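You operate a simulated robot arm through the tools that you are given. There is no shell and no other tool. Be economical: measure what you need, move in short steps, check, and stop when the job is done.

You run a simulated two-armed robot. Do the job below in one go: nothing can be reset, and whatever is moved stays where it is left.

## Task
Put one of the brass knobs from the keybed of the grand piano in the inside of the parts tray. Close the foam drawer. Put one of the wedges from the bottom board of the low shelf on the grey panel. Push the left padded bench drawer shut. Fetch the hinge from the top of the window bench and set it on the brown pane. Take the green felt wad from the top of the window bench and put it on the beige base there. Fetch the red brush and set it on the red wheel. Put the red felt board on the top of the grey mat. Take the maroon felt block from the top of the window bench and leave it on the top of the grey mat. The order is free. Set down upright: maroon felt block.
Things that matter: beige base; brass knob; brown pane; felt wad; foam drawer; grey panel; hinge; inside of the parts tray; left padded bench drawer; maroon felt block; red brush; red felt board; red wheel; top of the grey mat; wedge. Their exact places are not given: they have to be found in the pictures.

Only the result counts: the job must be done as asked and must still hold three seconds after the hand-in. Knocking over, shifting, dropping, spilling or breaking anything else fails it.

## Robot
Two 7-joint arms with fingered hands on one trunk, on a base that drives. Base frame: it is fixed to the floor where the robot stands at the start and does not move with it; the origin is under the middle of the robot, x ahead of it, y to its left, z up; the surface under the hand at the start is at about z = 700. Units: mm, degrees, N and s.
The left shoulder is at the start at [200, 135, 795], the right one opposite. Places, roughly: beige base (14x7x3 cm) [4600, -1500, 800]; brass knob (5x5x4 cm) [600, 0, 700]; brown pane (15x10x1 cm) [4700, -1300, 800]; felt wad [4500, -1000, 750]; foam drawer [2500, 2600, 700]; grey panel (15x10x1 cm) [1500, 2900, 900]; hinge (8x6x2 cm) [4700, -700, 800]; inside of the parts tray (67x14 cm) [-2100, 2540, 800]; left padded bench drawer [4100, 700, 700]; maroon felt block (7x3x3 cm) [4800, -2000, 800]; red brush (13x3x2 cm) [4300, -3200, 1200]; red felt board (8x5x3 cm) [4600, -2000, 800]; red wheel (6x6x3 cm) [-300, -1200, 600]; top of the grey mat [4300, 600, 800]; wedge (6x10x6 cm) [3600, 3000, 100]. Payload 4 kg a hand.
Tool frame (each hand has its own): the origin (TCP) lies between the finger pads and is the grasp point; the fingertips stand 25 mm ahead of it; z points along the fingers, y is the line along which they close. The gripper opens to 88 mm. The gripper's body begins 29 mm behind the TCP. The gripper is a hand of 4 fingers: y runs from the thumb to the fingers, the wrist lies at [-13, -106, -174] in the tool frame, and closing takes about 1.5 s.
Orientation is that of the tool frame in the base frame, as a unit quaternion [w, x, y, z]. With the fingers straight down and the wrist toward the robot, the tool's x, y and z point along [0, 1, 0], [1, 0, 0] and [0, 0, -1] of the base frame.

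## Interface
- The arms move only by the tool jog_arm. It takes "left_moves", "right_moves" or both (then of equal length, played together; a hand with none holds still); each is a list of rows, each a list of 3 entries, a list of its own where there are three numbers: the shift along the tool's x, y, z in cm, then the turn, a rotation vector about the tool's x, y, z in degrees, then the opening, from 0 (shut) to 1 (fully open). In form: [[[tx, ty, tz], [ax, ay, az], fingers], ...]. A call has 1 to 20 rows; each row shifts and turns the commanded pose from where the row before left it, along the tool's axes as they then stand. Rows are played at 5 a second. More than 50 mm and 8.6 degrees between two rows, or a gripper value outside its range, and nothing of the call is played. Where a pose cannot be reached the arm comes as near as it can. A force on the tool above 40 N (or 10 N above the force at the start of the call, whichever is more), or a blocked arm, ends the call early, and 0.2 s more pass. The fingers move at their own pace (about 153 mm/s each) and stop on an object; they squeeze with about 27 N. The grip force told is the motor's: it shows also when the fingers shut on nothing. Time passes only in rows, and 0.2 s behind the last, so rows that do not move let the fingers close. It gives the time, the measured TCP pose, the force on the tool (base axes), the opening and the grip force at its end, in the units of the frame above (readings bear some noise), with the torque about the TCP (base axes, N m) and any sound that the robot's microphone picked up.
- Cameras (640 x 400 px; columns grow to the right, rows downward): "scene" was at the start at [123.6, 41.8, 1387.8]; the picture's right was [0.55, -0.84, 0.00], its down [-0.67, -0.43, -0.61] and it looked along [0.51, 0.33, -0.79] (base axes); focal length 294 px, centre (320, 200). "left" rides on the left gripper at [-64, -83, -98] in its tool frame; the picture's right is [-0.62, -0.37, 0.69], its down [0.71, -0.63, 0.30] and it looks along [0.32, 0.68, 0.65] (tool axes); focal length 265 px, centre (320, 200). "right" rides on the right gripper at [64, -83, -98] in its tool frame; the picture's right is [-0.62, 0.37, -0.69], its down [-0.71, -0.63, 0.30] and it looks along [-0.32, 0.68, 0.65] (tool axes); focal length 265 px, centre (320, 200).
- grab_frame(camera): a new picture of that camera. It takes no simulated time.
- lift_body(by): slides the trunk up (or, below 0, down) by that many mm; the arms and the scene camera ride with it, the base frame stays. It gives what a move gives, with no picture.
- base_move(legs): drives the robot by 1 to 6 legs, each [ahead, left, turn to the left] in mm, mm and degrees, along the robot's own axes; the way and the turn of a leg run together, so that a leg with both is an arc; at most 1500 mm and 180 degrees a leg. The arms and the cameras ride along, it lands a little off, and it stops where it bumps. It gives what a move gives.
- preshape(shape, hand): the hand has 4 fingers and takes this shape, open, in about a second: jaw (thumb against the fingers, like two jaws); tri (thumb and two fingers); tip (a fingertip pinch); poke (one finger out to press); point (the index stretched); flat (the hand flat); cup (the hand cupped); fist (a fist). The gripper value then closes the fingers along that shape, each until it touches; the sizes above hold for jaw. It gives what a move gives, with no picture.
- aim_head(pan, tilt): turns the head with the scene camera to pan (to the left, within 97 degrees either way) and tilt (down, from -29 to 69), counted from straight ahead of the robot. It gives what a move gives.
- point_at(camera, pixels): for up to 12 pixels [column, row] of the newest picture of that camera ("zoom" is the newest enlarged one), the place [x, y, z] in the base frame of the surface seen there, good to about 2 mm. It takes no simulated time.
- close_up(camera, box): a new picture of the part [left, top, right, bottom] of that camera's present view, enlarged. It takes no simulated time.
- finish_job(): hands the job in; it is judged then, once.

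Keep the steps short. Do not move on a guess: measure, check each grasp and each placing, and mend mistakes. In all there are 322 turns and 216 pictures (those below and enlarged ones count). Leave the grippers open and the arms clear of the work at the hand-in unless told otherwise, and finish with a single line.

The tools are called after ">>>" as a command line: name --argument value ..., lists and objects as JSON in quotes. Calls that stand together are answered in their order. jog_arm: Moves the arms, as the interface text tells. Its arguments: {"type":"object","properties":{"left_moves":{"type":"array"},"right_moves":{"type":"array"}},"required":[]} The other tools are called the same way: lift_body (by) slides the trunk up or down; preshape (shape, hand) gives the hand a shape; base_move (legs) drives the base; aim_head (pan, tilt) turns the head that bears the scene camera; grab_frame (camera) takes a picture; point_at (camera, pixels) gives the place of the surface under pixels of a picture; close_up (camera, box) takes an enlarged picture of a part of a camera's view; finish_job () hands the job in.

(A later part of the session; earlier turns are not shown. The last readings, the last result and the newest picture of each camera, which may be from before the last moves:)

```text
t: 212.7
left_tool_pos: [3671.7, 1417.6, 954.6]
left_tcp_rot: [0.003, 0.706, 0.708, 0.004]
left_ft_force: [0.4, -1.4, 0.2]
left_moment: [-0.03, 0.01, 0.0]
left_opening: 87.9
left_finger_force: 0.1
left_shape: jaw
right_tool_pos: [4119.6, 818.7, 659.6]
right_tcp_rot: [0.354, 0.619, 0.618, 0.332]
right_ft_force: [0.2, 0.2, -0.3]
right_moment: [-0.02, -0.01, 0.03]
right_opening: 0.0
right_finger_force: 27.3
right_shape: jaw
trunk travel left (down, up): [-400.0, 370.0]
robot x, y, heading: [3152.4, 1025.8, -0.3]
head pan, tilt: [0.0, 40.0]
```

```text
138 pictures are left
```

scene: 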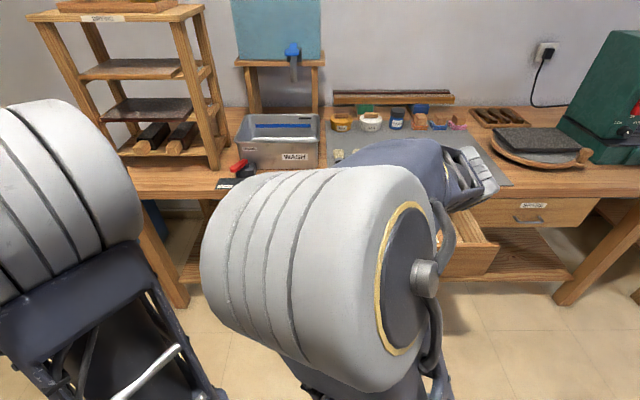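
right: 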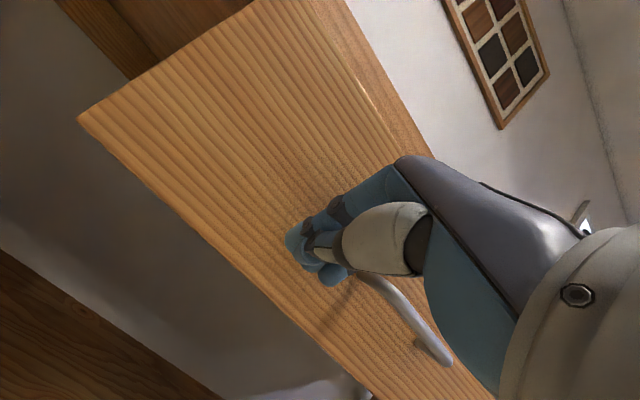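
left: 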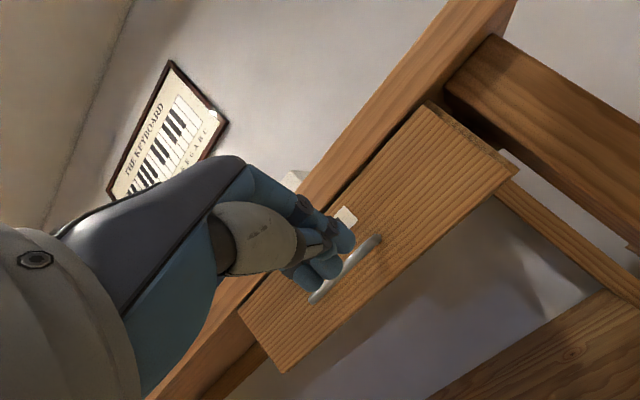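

>>> point_at --camera "right" --pixels '[[240, 150], [150, 110], [365, 90], [400, 310]]'

>>> jog_arm --right_moves '[[[0, 0.75, 1.3], [0, 0, 0], 0], [[0, 0.5, 0.87], [0, 0, 0], 0], [[0, 0.5, 0.87], [0, 0, 0], 0], [[0, 0.5, 0.87], [0, 0, 0], 0], [[0, 0.25, 0.43], [0, 0, 0], 0], [[0, 0.25, 0.43], [0, 0, 0], 0], [[0, 0, 0], [0, 0, 0], 0]]'

>>> grab_frame --camera "right"

```text
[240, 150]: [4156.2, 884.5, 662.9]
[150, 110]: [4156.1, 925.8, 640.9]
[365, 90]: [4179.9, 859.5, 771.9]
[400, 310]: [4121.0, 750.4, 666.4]
```

```text
t: 213.6
left_tool_pos: [3670.1, 1416.6, 954.1]
left_tcp_rot: [0.004, 0.707, 0.707, 0.005]
left_ft_force: [0.0, -0.4, 0.9]
left_moment: [0.01, -0.01, 0.01]
left_opening: 87.8
left_finger_force: 0.1
left_shape: jaw
right_tool_pos: [4158.5, 819.9, 657.0]
right_tcp_rot: [0.354, 0.617, 0.618, 0.334]
right_ft_force: [-33.9, 2.9, 11.2]
right_moment: [-0.03, 0.13, 0.01]
right_opening: 0.1
right_finger_force: 27.3
right_shape: jaw
trunk travel left (down, up): [-400.0, 370.0]
robot x, y, heading: [3152.6, 1025.8, -0.2]
head pan, tilt: [0.0, 40.0]
stopped in row 4 (right hand): the force on the tool passed its limit at 71 N (the readings are from after the stop); the commanded pose is now the measured one
```

```text
137 pictures are left
```

right: 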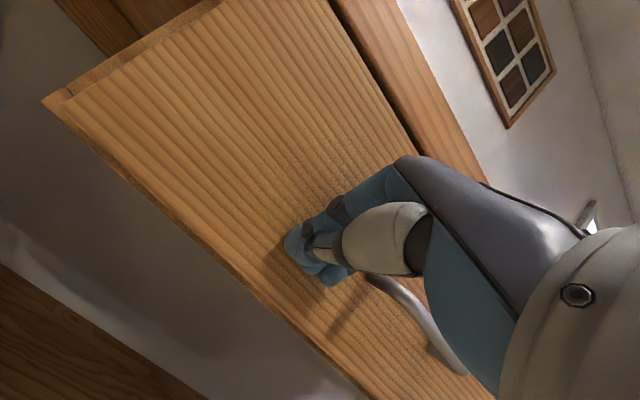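

Hard stop. I'll withdraw and measure the panel.

>>> jog_arm --right_moves '[[[0, -1, -1.7], [0, 0, 0], 0], [[0, -2, -3.46], [0, 0, 0], 0], [[0, -2, -3.46], [0, 0, 0], 0], [[0, -2, -3.46], [0, 0, 0], 0], [[0, -2, -3.46], [0, 0, 0], 0], [[0, -2, -3.46], [0, 0, 0], 0], [[0, -2, -3.46], [0, 0, 0], 0], [[0, 0, 0], [0, 0, 0], 0]]'

>>> grab_frame --camera "right"

>>> point_at --camera "right" --pixels '[[260, 180], [200, 150], [240, 90], [300, 110], [310, 95]]'

```text
t: 215.4
left_tool_pos: [3672.4, 1416.8, 952.9]
left_tcp_rot: [0.003, 0.707, 0.707, 0.004]
left_ft_force: [-0.4, 0.3, 0.2]
left_moment: [0.0, 0.02, -0.01]
left_opening: 88.0
left_finger_force: 0.0
left_shape: jaw
right_tool_pos: [3899.5, 820.7, 663.9]
right_tcp_rot: [0.354, 0.618, 0.618, 0.334]
right_ft_force: [-0.1, 0.3, 0.7]
right_moment: [-0.02, 0.01, 0.0]
right_opening: 0.2
right_finger_force: 26.8
right_shape: jaw
trunk travel left (down, up): [-400.0, 370.0]
robot x, y, heading: [3156.7, 1026.7, -0.2]
head pan, tilt: [0.0, 40.0]
```

```text
136 pictures are left
```

right: 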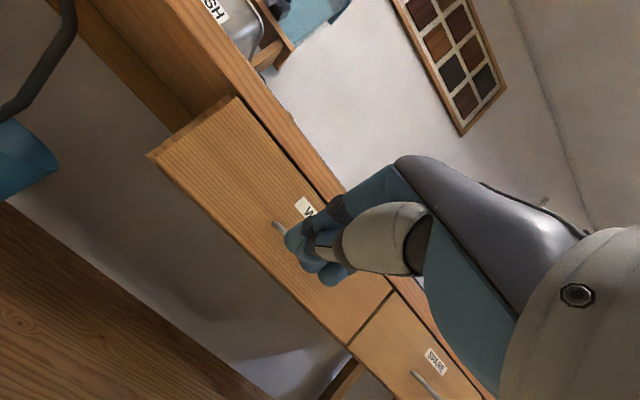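

```text
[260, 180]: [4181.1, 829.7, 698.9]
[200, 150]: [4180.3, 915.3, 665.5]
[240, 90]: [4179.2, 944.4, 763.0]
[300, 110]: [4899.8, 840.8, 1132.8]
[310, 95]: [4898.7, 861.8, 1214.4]
```

The left drawer is shut (x=4181, level with SPARE). I'll raise the right hand back to neutral and look to the right for the drive to the window bench.

>>> jog_arm --right_moves '[[[0, 0, 0], [8.5, 0, 0], 0], [[0, 0, 0], [8.5, 0, 0], 0], [[0, 0, 0], [8.5, 0, 0], 0], [[0, 0, 0], [8.5, 0, 0], 0], [[0, 0, 0], [8.5, 0, 0], 0.5], [[0, 0, 0], [8.5, 0, 0], 1], [[0, 0, 0], [8.5, 0, 0], 1], [[0, -2, -4], [0, 0, 0], 1], [[0, -2, -4], [0, 0, 0], 1], [[0, -2, -4], [0, 0, 0], 1], [[0, -2, -4], [0, 0, 0], 1], [[0, -2, -4], [0, 0, 0], 1], [[0, -2, -4], [0, 0, 0], 1], [[0, -2, -4], [0, 0, 0], 1], [[0, 0, -4], [0, 0, 0], 1]]'

>>> aim_head --pan -75 --tilt 35

>>> grab_frame --camera "scene"

>>> aim_head --pan -45 --tilt 25

>>> grab_frame --camera "scene"

```text
t: 218.6
left_tool_pos: [3671.4, 1416.7, 954.0]
left_tcp_rot: [0.004, 0.707, 0.707, 0.005]
left_ft_force: [0.0, -0.4, 0.5]
left_moment: [-0.01, -0.02, 0.0]
left_opening: 87.9
left_finger_force: 0.0
left_shape: jaw
right_tool_pos: [3767.3, 833.2, 987.3]
right_tcp_rot: [0.0, 0.712, 0.702, -0.018]
right_ft_force: [0.2, 0.6, 0.3]
right_moment: [0.03, 0.01, -0.02]
right_opening: 88.0
right_finger_force: 0.1
right_shape: jaw
trunk travel left (down, up): [-400.0, 370.0]
robot x, y, heading: [3152.1, 1023.5, -0.3]
head pan, tilt: [0.0, 40.0]
```

```text
t: 220.1
left_tool_pos: [3671.0, 1416.1, 953.8]
left_tcp_rot: [0.003, 0.707, 0.707, 0.004]
left_ft_force: [-0.8, 1.2, 0.0]
left_moment: [0.0, 0.0, 0.01]
left_opening: 88.1
left_finger_force: 0.0
left_shape: jaw
right_tool_pos: [3766.6, 831.6, 987.1]
right_tcp_rot: [0.002, 0.711, 0.703, -0.018]
right_ft_force: [0.5, -0.5, 0.5]
right_moment: [0.05, -0.03, -0.05]
right_opening: 87.7
right_finger_force: 0.1
right_shape: jaw
trunk travel left (down, up): [-400.0, 370.0]
robot x, y, heading: [3152.6, 1023.3, -0.1]
head pan, tilt: [-75.0, 35.0]
```

```text
135 pictures are left
```

scene: 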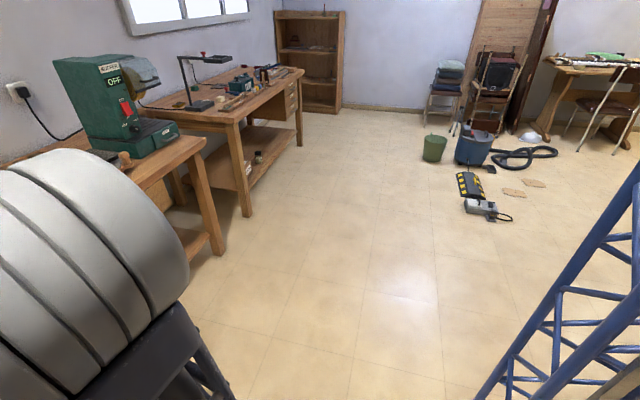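

```text
t: 221.1
left_tool_pos: [3670.2, 1415.8, 952.6]
left_tcp_rot: [0.005, 0.707, 0.707, 0.004]
left_ft_force: [0.0, 0.0, -0.2]
left_moment: [-0.01, 0.01, -0.04]
left_opening: 87.9
left_finger_force: 0.1
left_shape: jaw
right_tool_pos: [3766.1, 832.9, 985.5]
right_tcp_rot: [0.001, 0.712, 0.702, -0.018]
right_ft_force: [0.0, -0.3, 0.3]
right_moment: [0.0, -0.01, 0.02]
right_opening: 87.8
right_finger_force: 0.0
right_shape: jaw
trunk travel left (down, up): [-400.0, 370.0]
robot x, y, heading: [3153.9, 1026.8, -0.5]
head pan, tilt: [-45.0, 25.0]
```

```text
134 pictures are left
```

scene: 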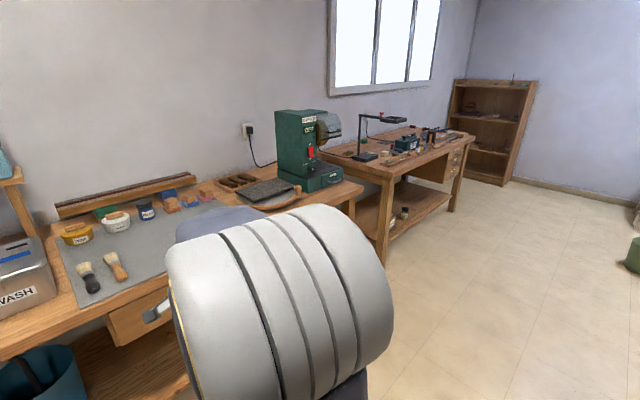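

Floor is clear. I'll measure the window bench front edge and the mat.

>>> point_at --camera "scene" --pixels '[[383, 262], [449, 208], [384, 178], [474, 138], [365, 158], [500, 183], [140, 240], [75, 300], [170, 210], [110, 265], [630, 262], [402, 212]]'

>>> close_up --camera "scene" --box '[310, 90, 490, 210]'

```text
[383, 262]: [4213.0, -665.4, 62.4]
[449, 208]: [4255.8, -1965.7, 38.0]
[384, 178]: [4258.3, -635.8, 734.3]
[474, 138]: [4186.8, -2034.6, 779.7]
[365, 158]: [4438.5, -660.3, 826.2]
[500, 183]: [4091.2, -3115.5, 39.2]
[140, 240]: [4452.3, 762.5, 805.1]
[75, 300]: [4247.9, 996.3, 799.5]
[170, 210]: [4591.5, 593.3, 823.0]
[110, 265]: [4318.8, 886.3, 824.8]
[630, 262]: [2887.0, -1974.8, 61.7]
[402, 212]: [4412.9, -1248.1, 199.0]
```

```text
3.33 times, centred on (400, 150) of scene
```

zoom: 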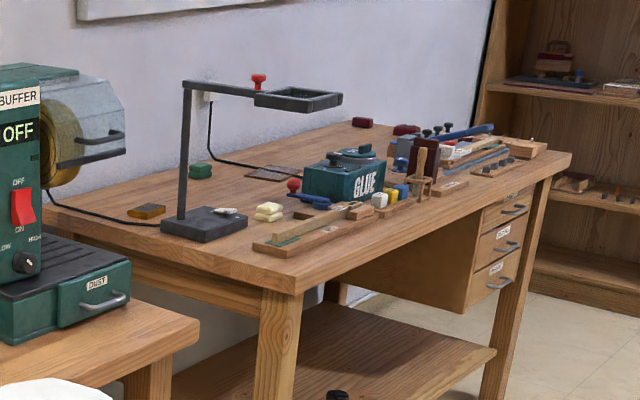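

I'll strafe right to y≈−700, then measure my own platform front and the bench's reachability.

>>> base_move --legs '[[0, -880, 0.3], [0, -880, 0], [400, 0, 0]]'

>>> aim_head --pan 0 --tilt 60

>>> grab_frame --camera "scene"

>>> aim_head --pan -10 --tilt 30

>>> grab_frame --camera "scene"

```text
t: 232.1
left_tool_pos: [4062.7, -351.2, 953.5]
left_tcp_rot: [0.003, 0.701, 0.713, 0.004]
left_ft_force: [0.3, -0.6, -0.1]
left_moment: [-0.01, -0.03, -0.01]
left_opening: 87.9
left_finger_force: 0.1
left_shape: jaw
right_tool_pos: [4166.6, -933.5, 987.5]
right_tcp_rot: [0.001, 0.707, 0.707, -0.018]
right_ft_force: [-0.4, -0.3, -0.4]
right_moment: [0.01, -0.02, 0.02]
right_opening: 87.8
right_finger_force: 0.1
right_shape: jaw
trunk travel left (down, up): [-400.0, 370.0]
robot x, y, heading: [3549.2, -748.2, 0.6]
head pan, tilt: [-45.0, 25.0]
```

```text
t: 233.2
left_tool_pos: [4062.8, -351.1, 953.7]
left_tcp_rot: [0.003, 0.701, 0.713, 0.004]
left_ft_force: [0.6, -0.8, 0.0]
left_moment: [0.04, 0.0, 0.0]
left_opening: 88.1
left_finger_force: 0.0
left_shape: jaw
right_tool_pos: [4167.4, -933.4, 986.9]
right_tcp_rot: [0.001, 0.707, 0.707, -0.018]
right_ft_force: [0.0, 0.7, -1.2]
right_moment: [-0.03, -0.01, -0.03]
right_opening: 88.2
right_finger_force: 0.1
right_shape: jaw
trunk travel left (down, up): [-400.0, 370.0]
robot x, y, heading: [3548.7, -750.4, 0.8]
head pan, tilt: [0.0, 60.0]
```

```text
132 pictures are left
```

scene: 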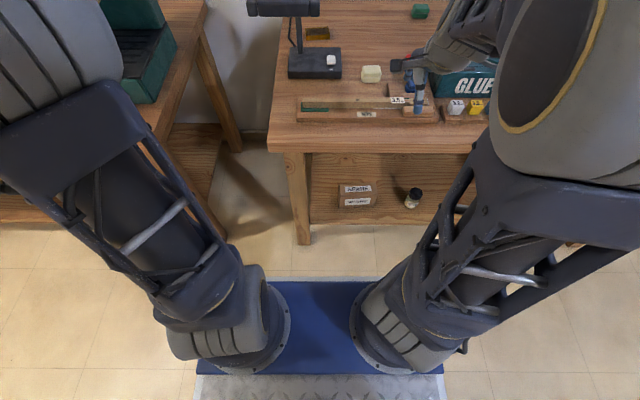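

```text
t: 234.2
left_tool_pos: [4062.5, -350.7, 953.4]
left_tcp_rot: [0.002, 0.701, 0.713, 0.004]
left_ft_force: [0.4, 0.2, -0.9]
left_moment: [-0.02, -0.01, 0.0]
left_opening: 87.9
left_finger_force: 0.1
left_shape: jaw
right_tool_pos: [4166.3, -932.8, 986.4]
right_tcp_rot: [0.001, 0.707, 0.707, -0.017]
right_ft_force: [0.7, -0.3, -0.2]
right_moment: [-0.04, 0.0, -0.05]
right_opening: 88.1
right_finger_force: 0.1
right_shape: jaw
trunk travel left (down, up): [-400.0, 370.0]
robot x, y, heading: [3552.6, -752.3, 0.5]
head pan, tilt: [-10.0, 30.0]
```

```text
131 pictures are left
```

scene: 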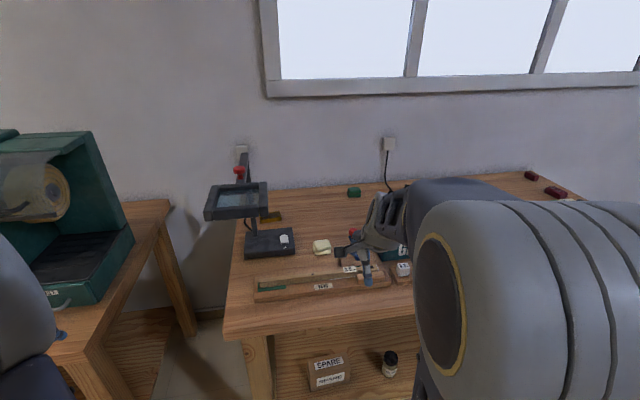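

>>> point_at --camera "scene" --pixels '[[271, 216], [353, 190], [321, 246], [240, 200], [270, 242], [240, 170], [531, 175], [556, 191], [240, 335], [250, 282], [247, 160], [395, 245]]'

>>> close_up --camera "scene" --box '[190, 140, 440, 320]'

>>> aim_head --pan 0 --tilt 66

>>> grab_frame --camera "scene"

```text
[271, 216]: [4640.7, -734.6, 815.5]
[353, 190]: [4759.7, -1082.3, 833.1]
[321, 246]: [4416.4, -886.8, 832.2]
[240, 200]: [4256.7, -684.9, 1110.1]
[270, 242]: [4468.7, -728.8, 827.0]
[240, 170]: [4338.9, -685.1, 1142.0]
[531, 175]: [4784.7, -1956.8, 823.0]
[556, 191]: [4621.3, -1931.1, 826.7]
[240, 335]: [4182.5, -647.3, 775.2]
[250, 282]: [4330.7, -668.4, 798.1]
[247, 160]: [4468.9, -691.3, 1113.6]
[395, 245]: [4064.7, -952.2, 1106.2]
```

```text
2.22 times, centred on (315, 230) of scene
```

zoom: 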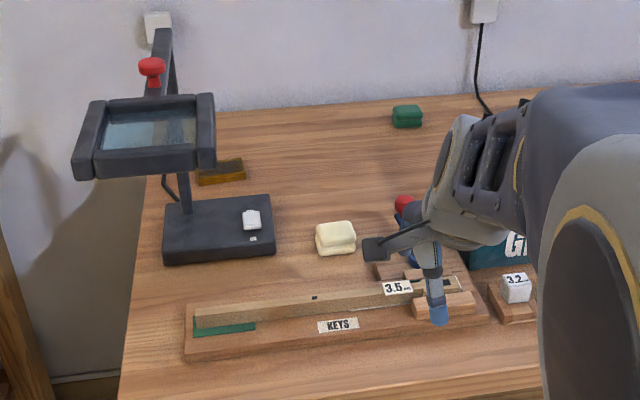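

```text
t: 235.2
left_tool_pos: [4063.1, -351.1, 954.1]
left_tcp_rot: [0.002, 0.701, 0.713, 0.005]
left_ft_force: [0.5, 0.2, -0.8]
left_moment: [0.02, 0.0, 0.01]
left_opening: 88.0
left_finger_force: 0.1
left_shape: jaw
right_tool_pos: [4167.0, -933.5, 987.3]
right_tcp_rot: [0.001, 0.707, 0.707, -0.017]
right_ft_force: [-0.3, 0.7, 0.4]
right_moment: [0.01, 0.02, 0.0]
right_opening: 88.1
right_finger_force: 0.0
right_shape: jaw
trunk travel left (down, up): [-400.0, 370.0]
robot x, y, heading: [3554.1, -749.8, 0.6]
head pan, tilt: [0.0, 66.0]
```

```text
129 pictures are left
```

scene: 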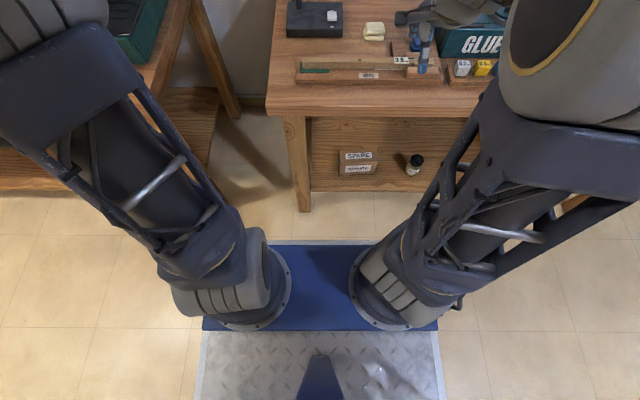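

Measuring my own platform's front edge and height.

>>> point_at --camera "scene" --pixels '[[320, 250], [320, 242], [325, 225], [220, 350], [425, 350], [300, 300], [205, 200], [300, 208]]'

```text
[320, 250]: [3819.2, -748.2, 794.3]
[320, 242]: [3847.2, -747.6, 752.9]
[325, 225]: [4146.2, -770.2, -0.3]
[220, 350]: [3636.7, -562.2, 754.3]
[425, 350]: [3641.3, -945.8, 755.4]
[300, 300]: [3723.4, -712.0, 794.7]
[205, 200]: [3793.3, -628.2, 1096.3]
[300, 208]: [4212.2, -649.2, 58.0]
```

The platform front is only about 295 mm ahead of my axis, so I can stand at x≈3850. I'll first strafe right to y≈−1300, away from the lamp, and look at the whole bench.

>>> lift_body --by 100

>>> base_move --legs '[[0, -550, -0.6], [100, 0, 0]]'

>>> aim_head --pan 8 --tilt 38

>>> grab_frame --camera "scene"

>>> aim_head --pan -35 --tilt 38

>>> grab_frame --camera "scene"

```text
t: 236.5
left_tool_pos: [4062.7, -351.1, 1053.8]
left_tcp_rot: [0.003, 0.702, 0.713, 0.005]
left_ft_force: [0.0, -0.9, -0.1]
left_moment: [0.0, 0.01, 0.05]
left_opening: 87.9
left_finger_force: 0.1
left_shape: jaw
right_tool_pos: [4167.8, -934.6, 1086.5]
right_tcp_rot: [0.002, 0.707, 0.707, -0.018]
right_ft_force: [-0.4, 0.4, -0.9]
right_moment: [0.0, -0.01, -0.01]
right_opening: 88.0
right_finger_force: 0.1
right_shape: jaw
trunk travel left (down, up): [-500.0, 270.0]
robot x, y, heading: [3552.9, -749.9, 0.6]
head pan, tilt: [0.0, 66.0]
```

```text
t: 240.4
left_tool_pos: [4167.2, -901.3, 1053.6]
left_tcp_rot: [0.003, 0.704, 0.71, 0.005]
left_ft_force: [-0.3, -0.1, 0.3]
left_moment: [0.0, -0.02, 0.01]
left_opening: 87.8
left_finger_force: 0.2
left_shape: jaw
right_tool_pos: [4266.9, -1486.6, 1087.4]
right_tcp_rot: [0.001, 0.709, 0.705, -0.018]
right_ft_force: [0.5, -0.7, -0.1]
right_moment: [-0.02, -0.01, -0.04]
right_opening: 88.0
right_finger_force: 0.0
right_shape: jaw
trunk travel left (down, up): [-500.0, 270.0]
robot x, y, heading: [3654.1, -1300.2, -0.1]
head pan, tilt: [0.0, 66.0]
```

```text
t: 241.4
left_tool_pos: [4167.1, -902.3, 1053.9]
left_tcp_rot: [0.003, 0.705, 0.709, 0.004]
left_ft_force: [0.3, -0.1, -0.1]
left_moment: [-0.03, -0.01, -0.01]
left_opening: 88.1
left_finger_force: 0.0
left_shape: jaw
right_tool_pos: [4267.1, -1485.7, 1087.0]
right_tcp_rot: [0.001, 0.71, 0.704, -0.017]
right_ft_force: [0.1, 0.6, -0.3]
right_moment: [0.02, -0.02, 0.02]
right_opening: 87.8
right_finger_force: 0.0
right_shape: jaw
trunk travel left (down, up): [-500.0, 270.0]
robot x, y, heading: [3655.2, -1300.7, 0.1]
head pan, tilt: [8.0, 38.0]
```

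```text
128 pictures are left
```

scene: 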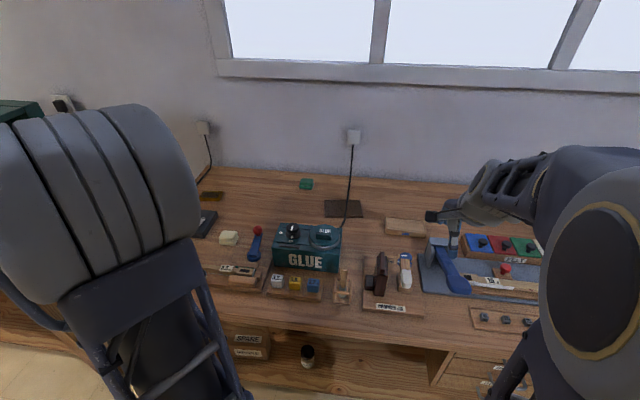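

```text
t: 242.5
left_tool_pos: [4166.9, -901.2, 1054.5]
left_tcp_rot: [0.003, 0.704, 0.71, 0.004]
left_ft_force: [0.3, -0.8, -0.6]
left_moment: [-0.02, 0.01, -0.03]
left_opening: 88.0
left_finger_force: 0.1
left_shape: jaw
right_tool_pos: [4267.4, -1485.1, 1087.2]
right_tcp_rot: [0.001, 0.709, 0.705, -0.017]
right_ft_force: [-0.5, 0.5, -0.3]
right_moment: [0.03, 0.0, -0.01]
right_opening: 87.7
right_finger_force: 0.1
right_shape: jaw
trunk travel left (down, up): [-500.0, 270.0]
robot x, y, heading: [3649.4, -1295.0, -0.1]
head pan, tilt: [-35.0, 38.0]
```

```text
127 pictures are left
```

scene: 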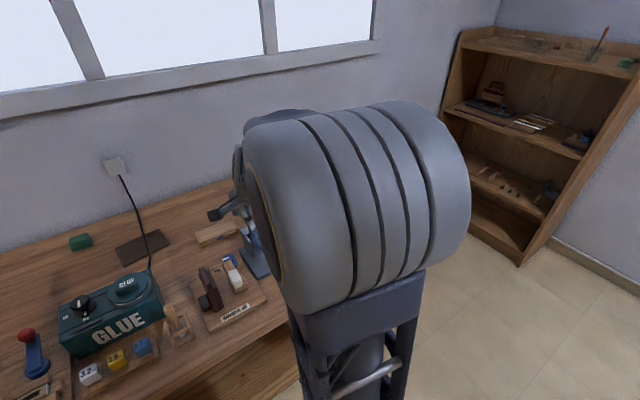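

I see the brown pane at (142,245), the beige base at (215,232) and the wad at (80,242). I'll measure these.

>>> point_at --camera "scene" --pixels '[[118, 250], [158, 232], [128, 265], [168, 243], [142, 246], [150, 232], [130, 190], [195, 235], [232, 222], [212, 240], [80, 240], [148, 265]]'

>>> close_up --camera "scene" --box '[0, 150, 280, 400]'

>>> close_up --camera "scene" --box '[440, 10, 640, 150]'

```text
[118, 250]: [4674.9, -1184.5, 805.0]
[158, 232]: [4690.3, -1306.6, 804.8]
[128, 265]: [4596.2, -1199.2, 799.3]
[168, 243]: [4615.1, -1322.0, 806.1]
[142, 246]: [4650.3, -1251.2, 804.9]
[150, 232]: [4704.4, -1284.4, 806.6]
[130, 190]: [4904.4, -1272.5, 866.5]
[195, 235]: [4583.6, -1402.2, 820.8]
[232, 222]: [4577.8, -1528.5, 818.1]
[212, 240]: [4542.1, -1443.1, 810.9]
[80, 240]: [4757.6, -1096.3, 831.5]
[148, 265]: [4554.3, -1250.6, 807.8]
```

```text
1.60 times, centred on (140, 275) of scene
```

zoom: 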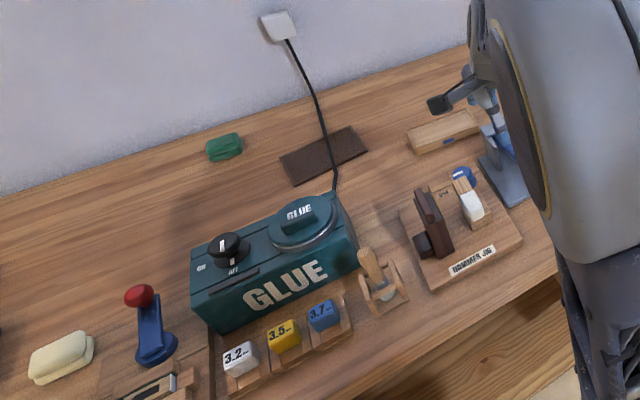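

```text
2.86 times, centred on (540, 80) of scene
```

zoom: 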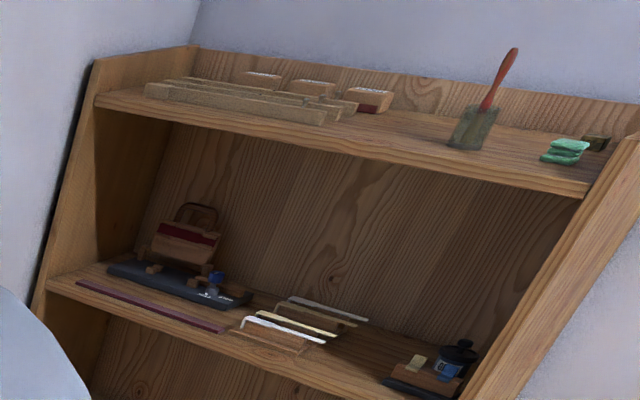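

I'll move forward to x≈3850, keeping the left hand clear of the lamp head (y −615…−755), and look at the hinge with the left hand camera.

>>> base_move --legs '[[190, 0, 0]]'

>>> grab_frame --camera "left"

>>> aim_head --pan 45 --tilt 38

>>> grab_frame --camera "scene"

```text
t: 244.0
left_tool_pos: [4356.4, -899.7, 1053.4]
left_tcp_rot: [0.003, 0.703, 0.711, 0.005]
left_ft_force: [-0.5, 0.4, -0.2]
left_moment: [0.01, -0.06, 0.01]
left_opening: 87.8
left_finger_force: 0.0
left_shape: jaw
right_tool_pos: [4456.6, -1483.1, 1087.1]
right_tcp_rot: [0.002, 0.709, 0.705, -0.017]
right_ft_force: [-0.7, 0.2, 0.0]
right_moment: [0.0, 0.01, -0.01]
right_opening: 87.8
right_finger_force: 0.0
right_shape: jaw
trunk travel left (down, up): [-500.0, 270.0]
robot x, y, heading: [3842.4, -1296.5, 0.3]
head pan, tilt: [-35.0, 38.0]
```

```text
124 pictures are left
```

left: 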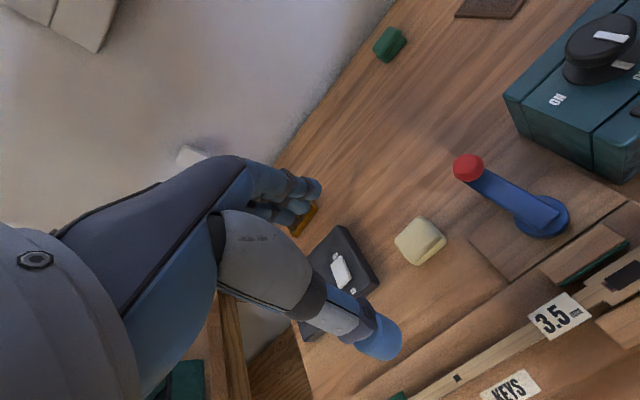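

```text
t: 245.6
left_tool_pos: [4355.9, -899.7, 1053.4]
left_tcp_rot: [0.003, 0.703, 0.711, 0.003]
left_ft_force: [-0.4, 0.2, 0.6]
left_moment: [0.01, -0.05, -0.01]
left_opening: 87.7
left_finger_force: 0.1
left_shape: jaw
right_tool_pos: [4458.1, -1482.9, 1087.1]
right_tcp_rot: [0.001, 0.709, 0.705, -0.018]
right_ft_force: [-0.1, -0.8, 0.8]
right_moment: [0.02, -0.03, 0.01]
right_opening: 88.2
right_finger_force: 0.0
right_shape: jaw
trunk travel left (down, up): [-500.0, 270.0]
robot x, y, heading: [3841.4, -1297.4, 0.3]
head pan, tilt: [45.0, 38.0]
```

```text
123 pictures are left
```

scene: 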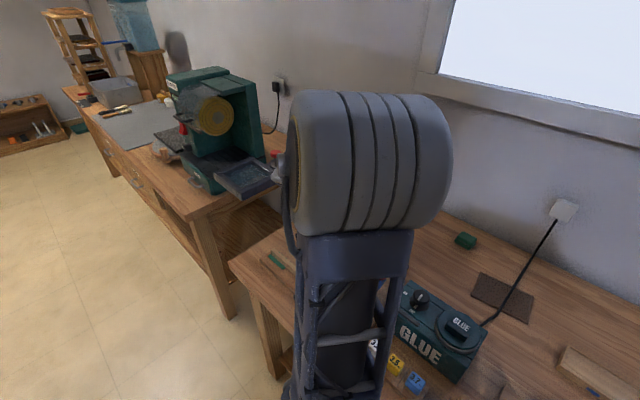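

>>> jog_arm --left_moves '[[[0, 0, 0], [0, 0, -8.5], 1], [[0, 0, 0], [0, 0, -8.5], 1], [[0, 0, 0], [0, 0, -8.5], 1], [[0, 0, 0], [0, 0, -8.5], 1], [[0, 0, 0], [0, 0, -8.5], 1], [[0, 0, 0], [0, 0, -8.5], 1], [[0, 0, 0], [0, 0, -8.5], 1], [[0, 0, 0], [0, 0, 0], 1]]'

>>> grab_frame --camera "left"

>>> grab_frame --camera "scene"

```text
t: 247.3
left_tool_pos: [4355.4, -900.2, 1054.1]
left_tcp_rot: [0.005, 0.258, 0.966, 0.002]
left_ft_force: [-0.5, 0.2, -0.5]
left_moment: [-0.02, 0.02, -0.01]
left_opening: 87.5
left_finger_force: 0.1
left_shape: jaw
right_tool_pos: [4458.6, -1483.5, 1086.3]
right_tcp_rot: [0.001, 0.709, 0.705, -0.017]
right_ft_force: [0.8, 0.1, 0.9]
right_moment: [0.02, 0.0, -0.01]
right_opening: 88.0
right_finger_force: 0.0
right_shape: jaw
trunk travel left (down, up): [-500.0, 270.0]
robot x, y, heading: [3839.2, -1297.5, 0.3]
head pan, tilt: [45.0, 38.0]
```

```text
122 pictures are left
```

left: 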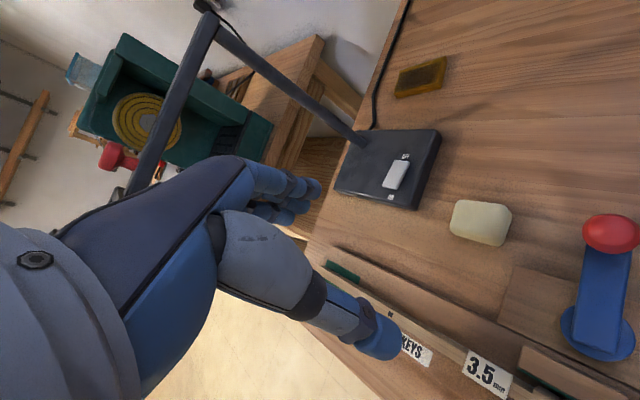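

```text
121 pictures are left
```

scene: 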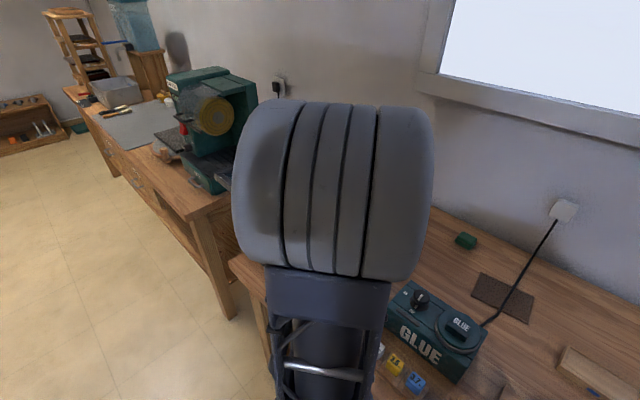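

Good view: hinge at (420,77), lamp post base near (360,140). I'll zoom and measure.

>>> close_up --camera "left" --box '[330, 30, 500, 230]'

>>> point_at --camera "left" --pixels '[[420, 77], [398, 72], [446, 58], [396, 95], [441, 87], [420, 96], [360, 138], [340, 190], [435, 135], [415, 205], [212, 30], [150, 180]]'

```text
2.00 times, centred on (415, 130) of left
```

zoom: 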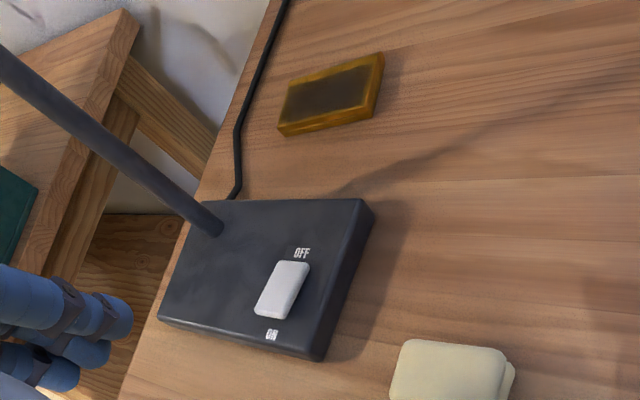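

```text
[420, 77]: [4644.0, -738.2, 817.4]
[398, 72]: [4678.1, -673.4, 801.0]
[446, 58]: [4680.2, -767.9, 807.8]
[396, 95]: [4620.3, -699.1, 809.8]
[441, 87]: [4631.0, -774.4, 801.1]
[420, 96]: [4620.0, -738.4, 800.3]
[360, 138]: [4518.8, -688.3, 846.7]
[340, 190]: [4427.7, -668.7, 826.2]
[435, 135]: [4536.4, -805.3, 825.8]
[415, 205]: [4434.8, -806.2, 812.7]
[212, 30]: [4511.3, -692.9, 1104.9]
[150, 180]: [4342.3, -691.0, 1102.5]
```

Hinge: x 4620–4680, y −774…−697, 17 mm high. The lamp post stands at (4517,−690). I'll yaw the hand to −90° with the wrist on the right, clear of the post, move +x beyond the lamp at y=−900, then look.

>>> jog_arm --left_moves '[[[0, 0, 0], [0, 0, -7.6], 1], [[0, 0, 0], [0, 0, -7.6], 1], [[0, 0, 0], [0, 0, -7.6], 1], [[0, 0, 0], [0, 0, -7.6], 1], [[-4.2, 0, 0], [0, 0, 0], 1], [[-4.2, 0, 0], [0, 0, 0], 1], [[-4.2, 0, 0], [0, 0, 0], 1], [[-4.2, 0, 0], [0, 0, 0], 1], [[-4.2, 0, 0], [0, 0, 0], 1], [[-4.2, 0, 0], [0, 0, 0], 1], [[-4.2, 0, 0], [0, 0, 0], 1], [[0, 2, 2], [0, 0, 0], 1], [[0, 2, 2], [0, 0, 0], 1], [[0, 0, 0], [0, 0, 0], 1]]'

>>> grab_frame --camera "left"

>>> grab_frame --camera "scene"

```text
t: 250.3
left_tool_pos: [4650.7, -857.6, 1016.8]
left_tcp_rot: [0.006, -0.005, 1.0, 0.001]
left_ft_force: [-0.1, -0.1, -0.6]
left_moment: [0.01, -0.02, 0.02]
left_opening: 87.8
left_finger_force: 0.1
left_shape: jaw
right_tool_pos: [4458.1, -1483.1, 1087.4]
right_tcp_rot: [0.001, 0.709, 0.705, -0.017]
right_ft_force: [-0.2, 0.0, -1.0]
right_moment: [0.0, 0.03, -0.02]
right_opening: 87.8
right_finger_force: 0.1
right_shape: jaw
trunk travel left (down, up): [-500.0, 270.0]
robot x, y, heading: [3842.9, -1296.9, 0.3]
head pan, tilt: [45.0, 38.0]
```

```text
119 pictures are left
```

left: 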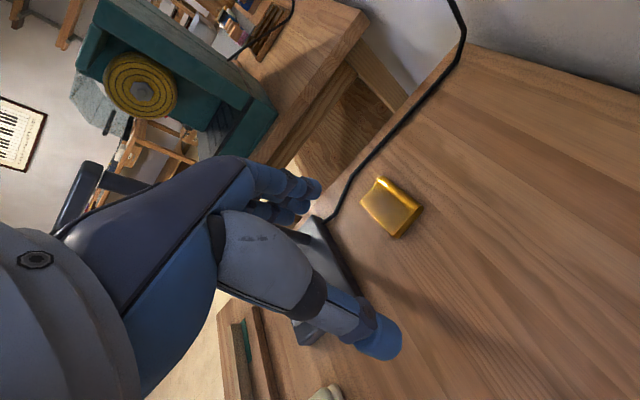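

```text
118 pictures are left
```

scene: 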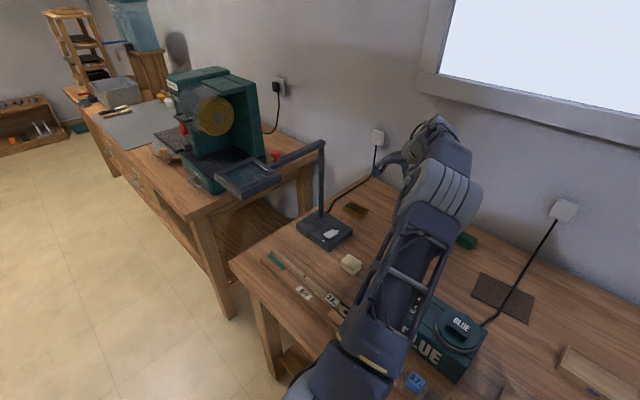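

The arm is well clear of the lamp. I'll measure the hinge and the lamp cable near it precisely.

>>> close_up --camera "left" --box '[310, 130, 450, 260]'

>>> point_at --camera "zoom" --pixels '[[330, 150], [235, 205], [430, 225], [350, 320], [330, 235], [190, 150], [230, 170], [90, 255], [385, 345], [320, 160], [300, 40], [445, 235]]'

```text
3.08 times, centred on (380, 195) of left
```

zoom: 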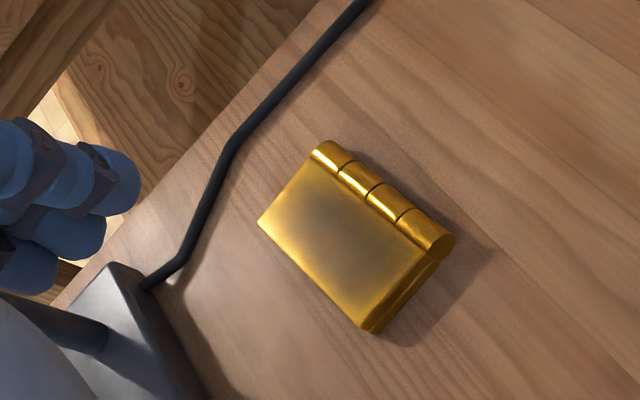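

```text
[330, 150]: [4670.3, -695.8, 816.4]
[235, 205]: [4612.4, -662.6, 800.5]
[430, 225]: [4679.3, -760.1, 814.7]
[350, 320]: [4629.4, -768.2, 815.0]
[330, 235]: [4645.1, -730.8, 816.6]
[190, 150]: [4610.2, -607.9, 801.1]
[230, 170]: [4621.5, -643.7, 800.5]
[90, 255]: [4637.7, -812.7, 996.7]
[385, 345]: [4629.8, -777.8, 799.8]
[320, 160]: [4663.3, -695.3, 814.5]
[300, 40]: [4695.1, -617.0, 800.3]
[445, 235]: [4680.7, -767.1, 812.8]
```

Hinge y −770…−695 (centre −733), x centre 4652, and the cable is at y>−665. I'll move over it and descend to z≈870 for a check.

>>> jog_arm --left_moves '[[[0, 4.2, 0], [0, 0, 0], 1], [[0, 4.2, 0], [0, 0, 0], 1], [[0, 4.1, 0], [0, 0, 0], 1], [[0, 0, 4], [0, 0, 0], 1], [[0, 0, 4], [0, 0, 0], 1], [[0, 0, 4], [0, 0, 0], 1], [[0, 0, 2.5], [0, 0, 0], 1], [[0, 0, 0], [0, 0, 0], 1]]'

>>> grab_frame --camera "left"

```text
t: 252.2
left_tool_pos: [4642.9, -737.1, 868.7]
left_tcp_rot: [0.005, -0.004, 1.0, 0.001]
left_ft_force: [0.1, 0.6, -0.2]
left_moment: [0.07, 0.0, -0.01]
left_opening: 87.8
left_finger_force: 0.1
left_shape: jaw
left hand out of reach, approached as far as the arm can: row 3
right_tool_pos: [4457.0, -1483.4, 1086.6]
right_tcp_rot: [0.001, 0.709, 0.705, -0.017]
right_ft_force: [0.0, -0.1, 0.0]
right_moment: [0.0, 0.04, -0.01]
right_opening: 88.0
right_finger_force: 0.0
right_shape: jaw
trunk travel left (down, up): [-500.0, 270.0]
robot x, y, heading: [3842.3, -1298.8, 0.3]
head pan, tilt: [45.0, 38.0]
```

```text
116 pictures are left
```

left: 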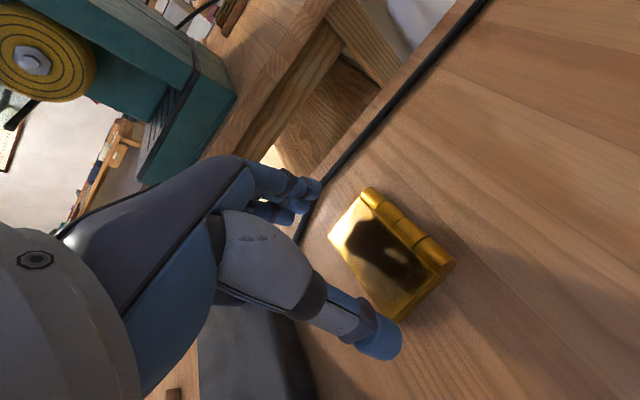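

I'm at the edge of reach. I'll shift the base 90 mm left and take the hand back the same amount, checking the position again.

>>> base_move --legs '[[0, 90, 0]]'

>>> jog_arm --left_moves '[[[-0.3, -4.5, 0], [0, 0, 0], 1], [[-0.3, -4.2, 0], [0, 0, 0], 1], [[0, 0, 0], [0, 0, 0], 1]]'

>>> grab_frame --camera "left"

```text
t: 253.2
left_tool_pos: [4641.5, -647.1, 869.0]
left_tcp_rot: [0.005, -0.004, 1.0, 0.0]
left_ft_force: [-0.2, 0.5, 0.7]
left_moment: [0.01, -0.02, -0.03]
left_opening: 87.9
left_finger_force: 0.1
left_shape: jaw
right_tool_pos: [4456.1, -1395.4, 1086.3]
right_tcp_rot: [0.001, 0.708, 0.706, -0.017]
right_ft_force: [0.1, -0.6, -0.2]
right_moment: [-0.01, -0.02, 0.01]
right_opening: 88.0
right_finger_force: 0.1
right_shape: jaw
trunk travel left (down, up): [-500.0, 270.0]
robot x, y, heading: [3844.3, -1214.7, 0.4]
head pan, tilt: [45.0, 38.0]
```

```text
t: 254.0
left_tool_pos: [4648.3, -733.9, 870.8]
left_tcp_rot: [0.005, -0.004, 1.0, 0.002]
left_ft_force: [-0.4, -0.5, -0.2]
left_moment: [0.01, 0.04, 0.01]
left_opening: 87.8
left_finger_force: 0.0
left_shape: jaw
right_tool_pos: [4458.1, -1393.8, 1086.7]
right_tcp_rot: [0.001, 0.708, 0.706, -0.016]
right_ft_force: [0.2, 1.1, 0.3]
right_moment: [-0.01, 0.02, 0.0]
right_opening: 87.8
right_finger_force: 0.1
right_shape: jaw
trunk travel left (down, up): [-500.0, 270.0]
robot x, y, heading: [3840.5, -1208.7, 0.5]
head pan, tilt: [45.0, 38.0]
```

```text
115 pictures are left
```

left: 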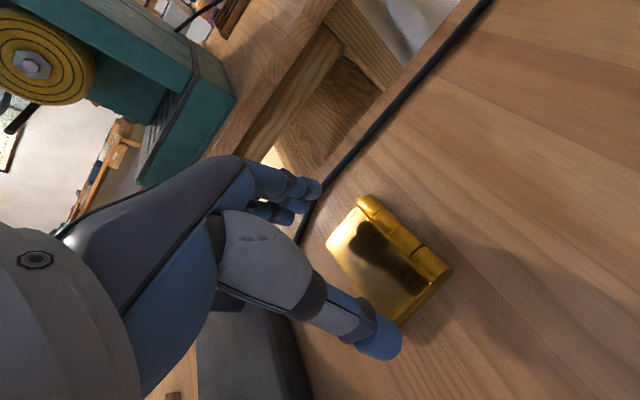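

>>> point_at --camera "left" --pixels '[[365, 198], [443, 275], [330, 240], [400, 315], [385, 250], [300, 205], [312, 190], [375, 345], [395, 340]]'

```text
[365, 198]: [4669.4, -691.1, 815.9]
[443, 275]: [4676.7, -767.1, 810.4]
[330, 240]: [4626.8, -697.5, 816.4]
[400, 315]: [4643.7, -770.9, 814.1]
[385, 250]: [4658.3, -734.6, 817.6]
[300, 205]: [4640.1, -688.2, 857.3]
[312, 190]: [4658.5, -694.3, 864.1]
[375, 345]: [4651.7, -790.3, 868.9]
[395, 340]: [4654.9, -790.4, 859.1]
```

Hinge (−771…−692) fits between thumb (−778) and fingers (−690). I'll shift 2 mm and descend gently to z≈829, then close.

>>> jog_arm --left_moves '[[[0, 0.2, 1.5], [0, 0, 0], 1], [[0, 0, 1.5], [0, 0, 0], 1], [[0, 0, 0.7], [0, 0, 0], 1], [[0, 0, 0.4], [0, 0, 0], 1], [[0, 0, 0], [0, 0, 0], 1]]'

>>> grab_frame --camera "left"

```text
t: 255.2
left_tool_pos: [4648.5, -733.1, 827.9]
left_tcp_rot: [0.005, -0.004, 1.0, 0.001]
left_ft_force: [0.0, 0.4, 0.9]
left_moment: [0.03, -0.02, 0.0]
left_opening: 88.0
left_finger_force: 0.1
left_shape: jaw
right_tool_pos: [4456.6, -1393.7, 1086.7]
right_tcp_rot: [0.001, 0.708, 0.706, -0.018]
right_ft_force: [0.6, 0.1, -0.1]
right_moment: [0.02, 0.03, -0.01]
right_opening: 87.9
right_finger_force: 0.0
right_shape: jaw
trunk travel left (down, up): [-500.0, 270.0]
robot x, y, heading: [3840.8, -1208.2, 0.4]
head pan, tilt: [45.0, 38.0]
```

```text
114 pictures are left
```

left: 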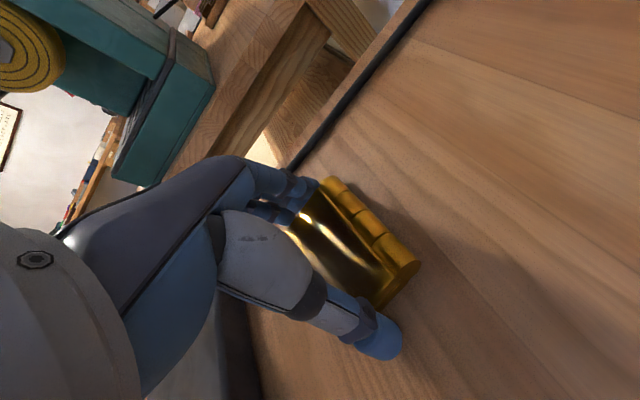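

The hinge is straddled with no contact. Closing now.

>>> jog_arm --left_moves '[[[0, 0, 0], [0, 0, 0], 0.8], [[0, 0, 0], [0, 0, 0], 0.6], [[0, 0, 0], [0, 0, 0], 0], [[0, 0, 0], [0, 0, 0], 0], [[0, 0, 0], [0, 0, 0], 0], [[0, 0, 0], [0, 0, 0], 0], [[0, 0, 0], [0, 0, 0], 0], [[0, 0, 0], [0, 0, 0], 0]]'

>>> jog_arm --left_moves '[[[0, 0, -1], [0, 0, 0], 0], [[0, 0, -2], [0, 0, 0], 0], [[0, 0, -3], [0, 0, 0], 0], [[0, 0, 0], [0, 0, 0], 0]]'

>>> grab_frame --camera "left"

```text
t: 257.0
left_tool_pos: [4648.7, -732.8, 828.8]
left_tcp_rot: [0.006, -0.005, 1.0, 0.001]
left_ft_force: [1.0, 0.2, 0.3]
left_moment: [-0.01, -0.02, 0.03]
left_opening: 74.2
left_finger_force: 26.9
left_shape: jaw
right_tool_pos: [4456.7, -1395.1, 1086.0]
right_tcp_rot: [0.001, 0.708, 0.706, -0.017]
right_ft_force: [0.2, 0.1, 0.4]
right_moment: [0.0, -0.02, 0.01]
right_opening: 88.0
right_finger_force: 0.1
right_shape: jaw
trunk travel left (down, up): [-500.0, 270.0]
robot x, y, heading: [3844.3, -1210.4, 0.4]
head pan, tilt: [45.0, 38.0]
```

```text
t: 258.0
left_tool_pos: [4648.6, -732.4, 889.3]
left_tcp_rot: [0.005, -0.004, 1.0, 0.001]
left_ft_force: [-0.4, -0.1, -2.2]
left_moment: [0.01, 0.0, 0.03]
left_opening: 74.0
left_finger_force: 27.2
left_shape: jaw
right_tool_pos: [4457.4, -1394.8, 1086.1]
right_tcp_rot: [0.001, 0.708, 0.706, -0.017]
right_ft_force: [-0.2, 0.5, 0.5]
right_moment: [0.0, -0.02, 0.02]
right_opening: 87.9
right_finger_force: 0.2
right_shape: jaw
trunk travel left (down, up): [-500.0, 270.0]
robot x, y, heading: [3840.5, -1206.6, 0.3]
head pan, tilt: [45.0, 38.0]
```

```text
113 pictures are left
```

left: 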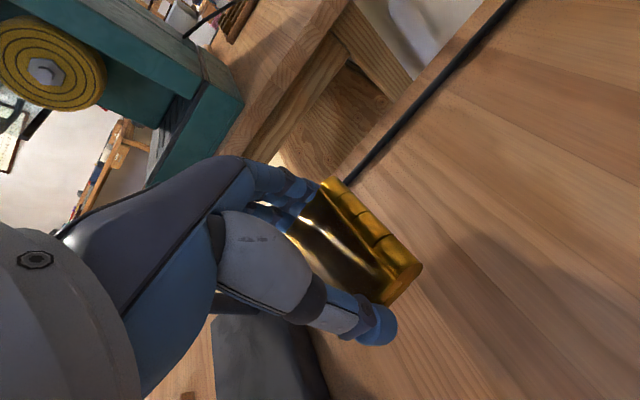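

Hinge is held (74 mm). I'll raise, move right away from the lamp, and turn the hand back to neutral yaw so the hinge lies along x on the pane, clear of the cord.

>>> jog_arm --left_moves '[[[0, 0, -4.6], [0, 0, 0], 0], [[0, 0, -4.6], [0, 0, 0], 0], [[0, 0, -4.6], [0, 0, 0], 0], [[0, -4.2, 0], [0, 0, 0], 0], [[0, -4.2, 0], [0, 0, 0], 0], [[0, -4.2, 0], [0, 0, 0], 0], [[0, -4.2, 0], [0, 0, 0], 0], [[0, -4.2, 0], [0, 0, 0], 0], [[0, -4.2, 0], [0, 0, 0], 0], [[0, 0, 0], [0, 0, 8.2], 0], [[0, 0, 0], [0, 0, 8.2], 0], [[0, 0, 0], [0, 0, 8.2], 0], [[0, 0, 0], [0, 0, 8.2], 0], [[0, 0, 0], [0, 0, 8.2], 0], [[0, 0, 0], [0, 0, 8.2], 0], [[0, 0, 0], [0, 0, 8.2], 0], [[0, 0, 0], [0, 0, 8.2], 0], [[0, 0, 0], [0, 0, 8.2], 0], [[0, 0, 0], [0, 0, 8.2], 0], [[0, 0, 0], [0, 0, 8], 0]]'

>>> aim_head --pan 0 --tilt 42

>>> grab_frame --camera "scene"

>>> grab_frame --camera "left"

```text
t: 262.2
left_tool_pos: [4650.3, -985.6, 1027.9]
left_tcp_rot: [0.003, 0.704, 0.711, 0.005]
left_ft_force: [0.4, -0.6, -2.3]
left_moment: [0.04, 0.04, 0.01]
left_opening: 74.0
left_finger_force: 27.3
left_shape: jaw
right_tool_pos: [4457.0, -1395.3, 1087.0]
right_tcp_rot: [0.001, 0.709, 0.705, -0.017]
right_ft_force: [-0.1, 0.0, -0.1]
right_moment: [0.0, 0.0, 0.02]
right_opening: 88.0
right_finger_force: 0.1
right_shape: jaw
trunk travel left (down, up): [-500.0, 270.0]
robot x, y, heading: [3843.0, -1211.7, 0.2]
head pan, tilt: [45.0, 38.0]
```

```text
t: 263.4
left_tool_pos: [4648.9, -983.8, 1025.9]
left_tcp_rot: [0.004, 0.703, 0.711, 0.005]
left_ft_force: [-0.2, 0.5, -1.8]
left_moment: [0.03, 0.01, -0.01]
left_opening: 73.9
left_finger_force: 26.4
left_shape: jaw
right_tool_pos: [4457.2, -1394.8, 1087.2]
right_tcp_rot: [0.001, 0.708, 0.706, -0.017]
right_ft_force: [0.0, 0.5, -0.5]
right_moment: [-0.02, 0.03, 0.01]
right_opening: 88.1
right_finger_force: 0.1
right_shape: jaw
trunk travel left (down, up): [-500.0, 270.0]
robot x, y, heading: [3839.7, -1205.1, 0.5]
head pan, tilt: [0.0, 42.0]
```

```text
112 pictures are left
```

scene: 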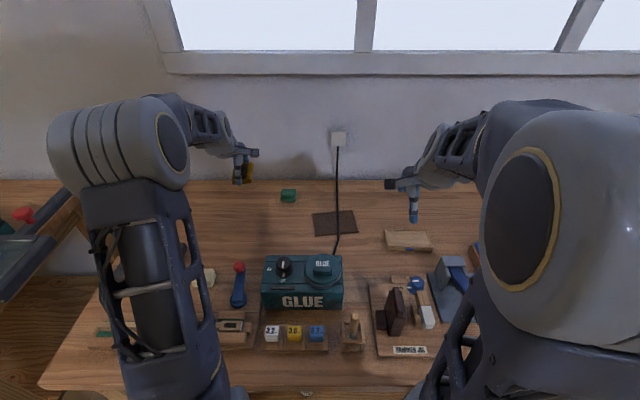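

```text
111 pictures are left
```

left: 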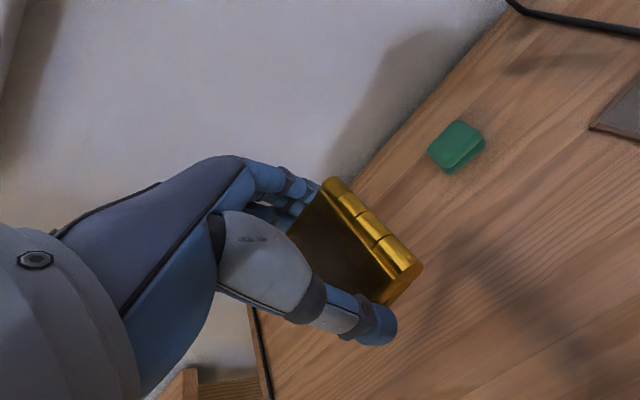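

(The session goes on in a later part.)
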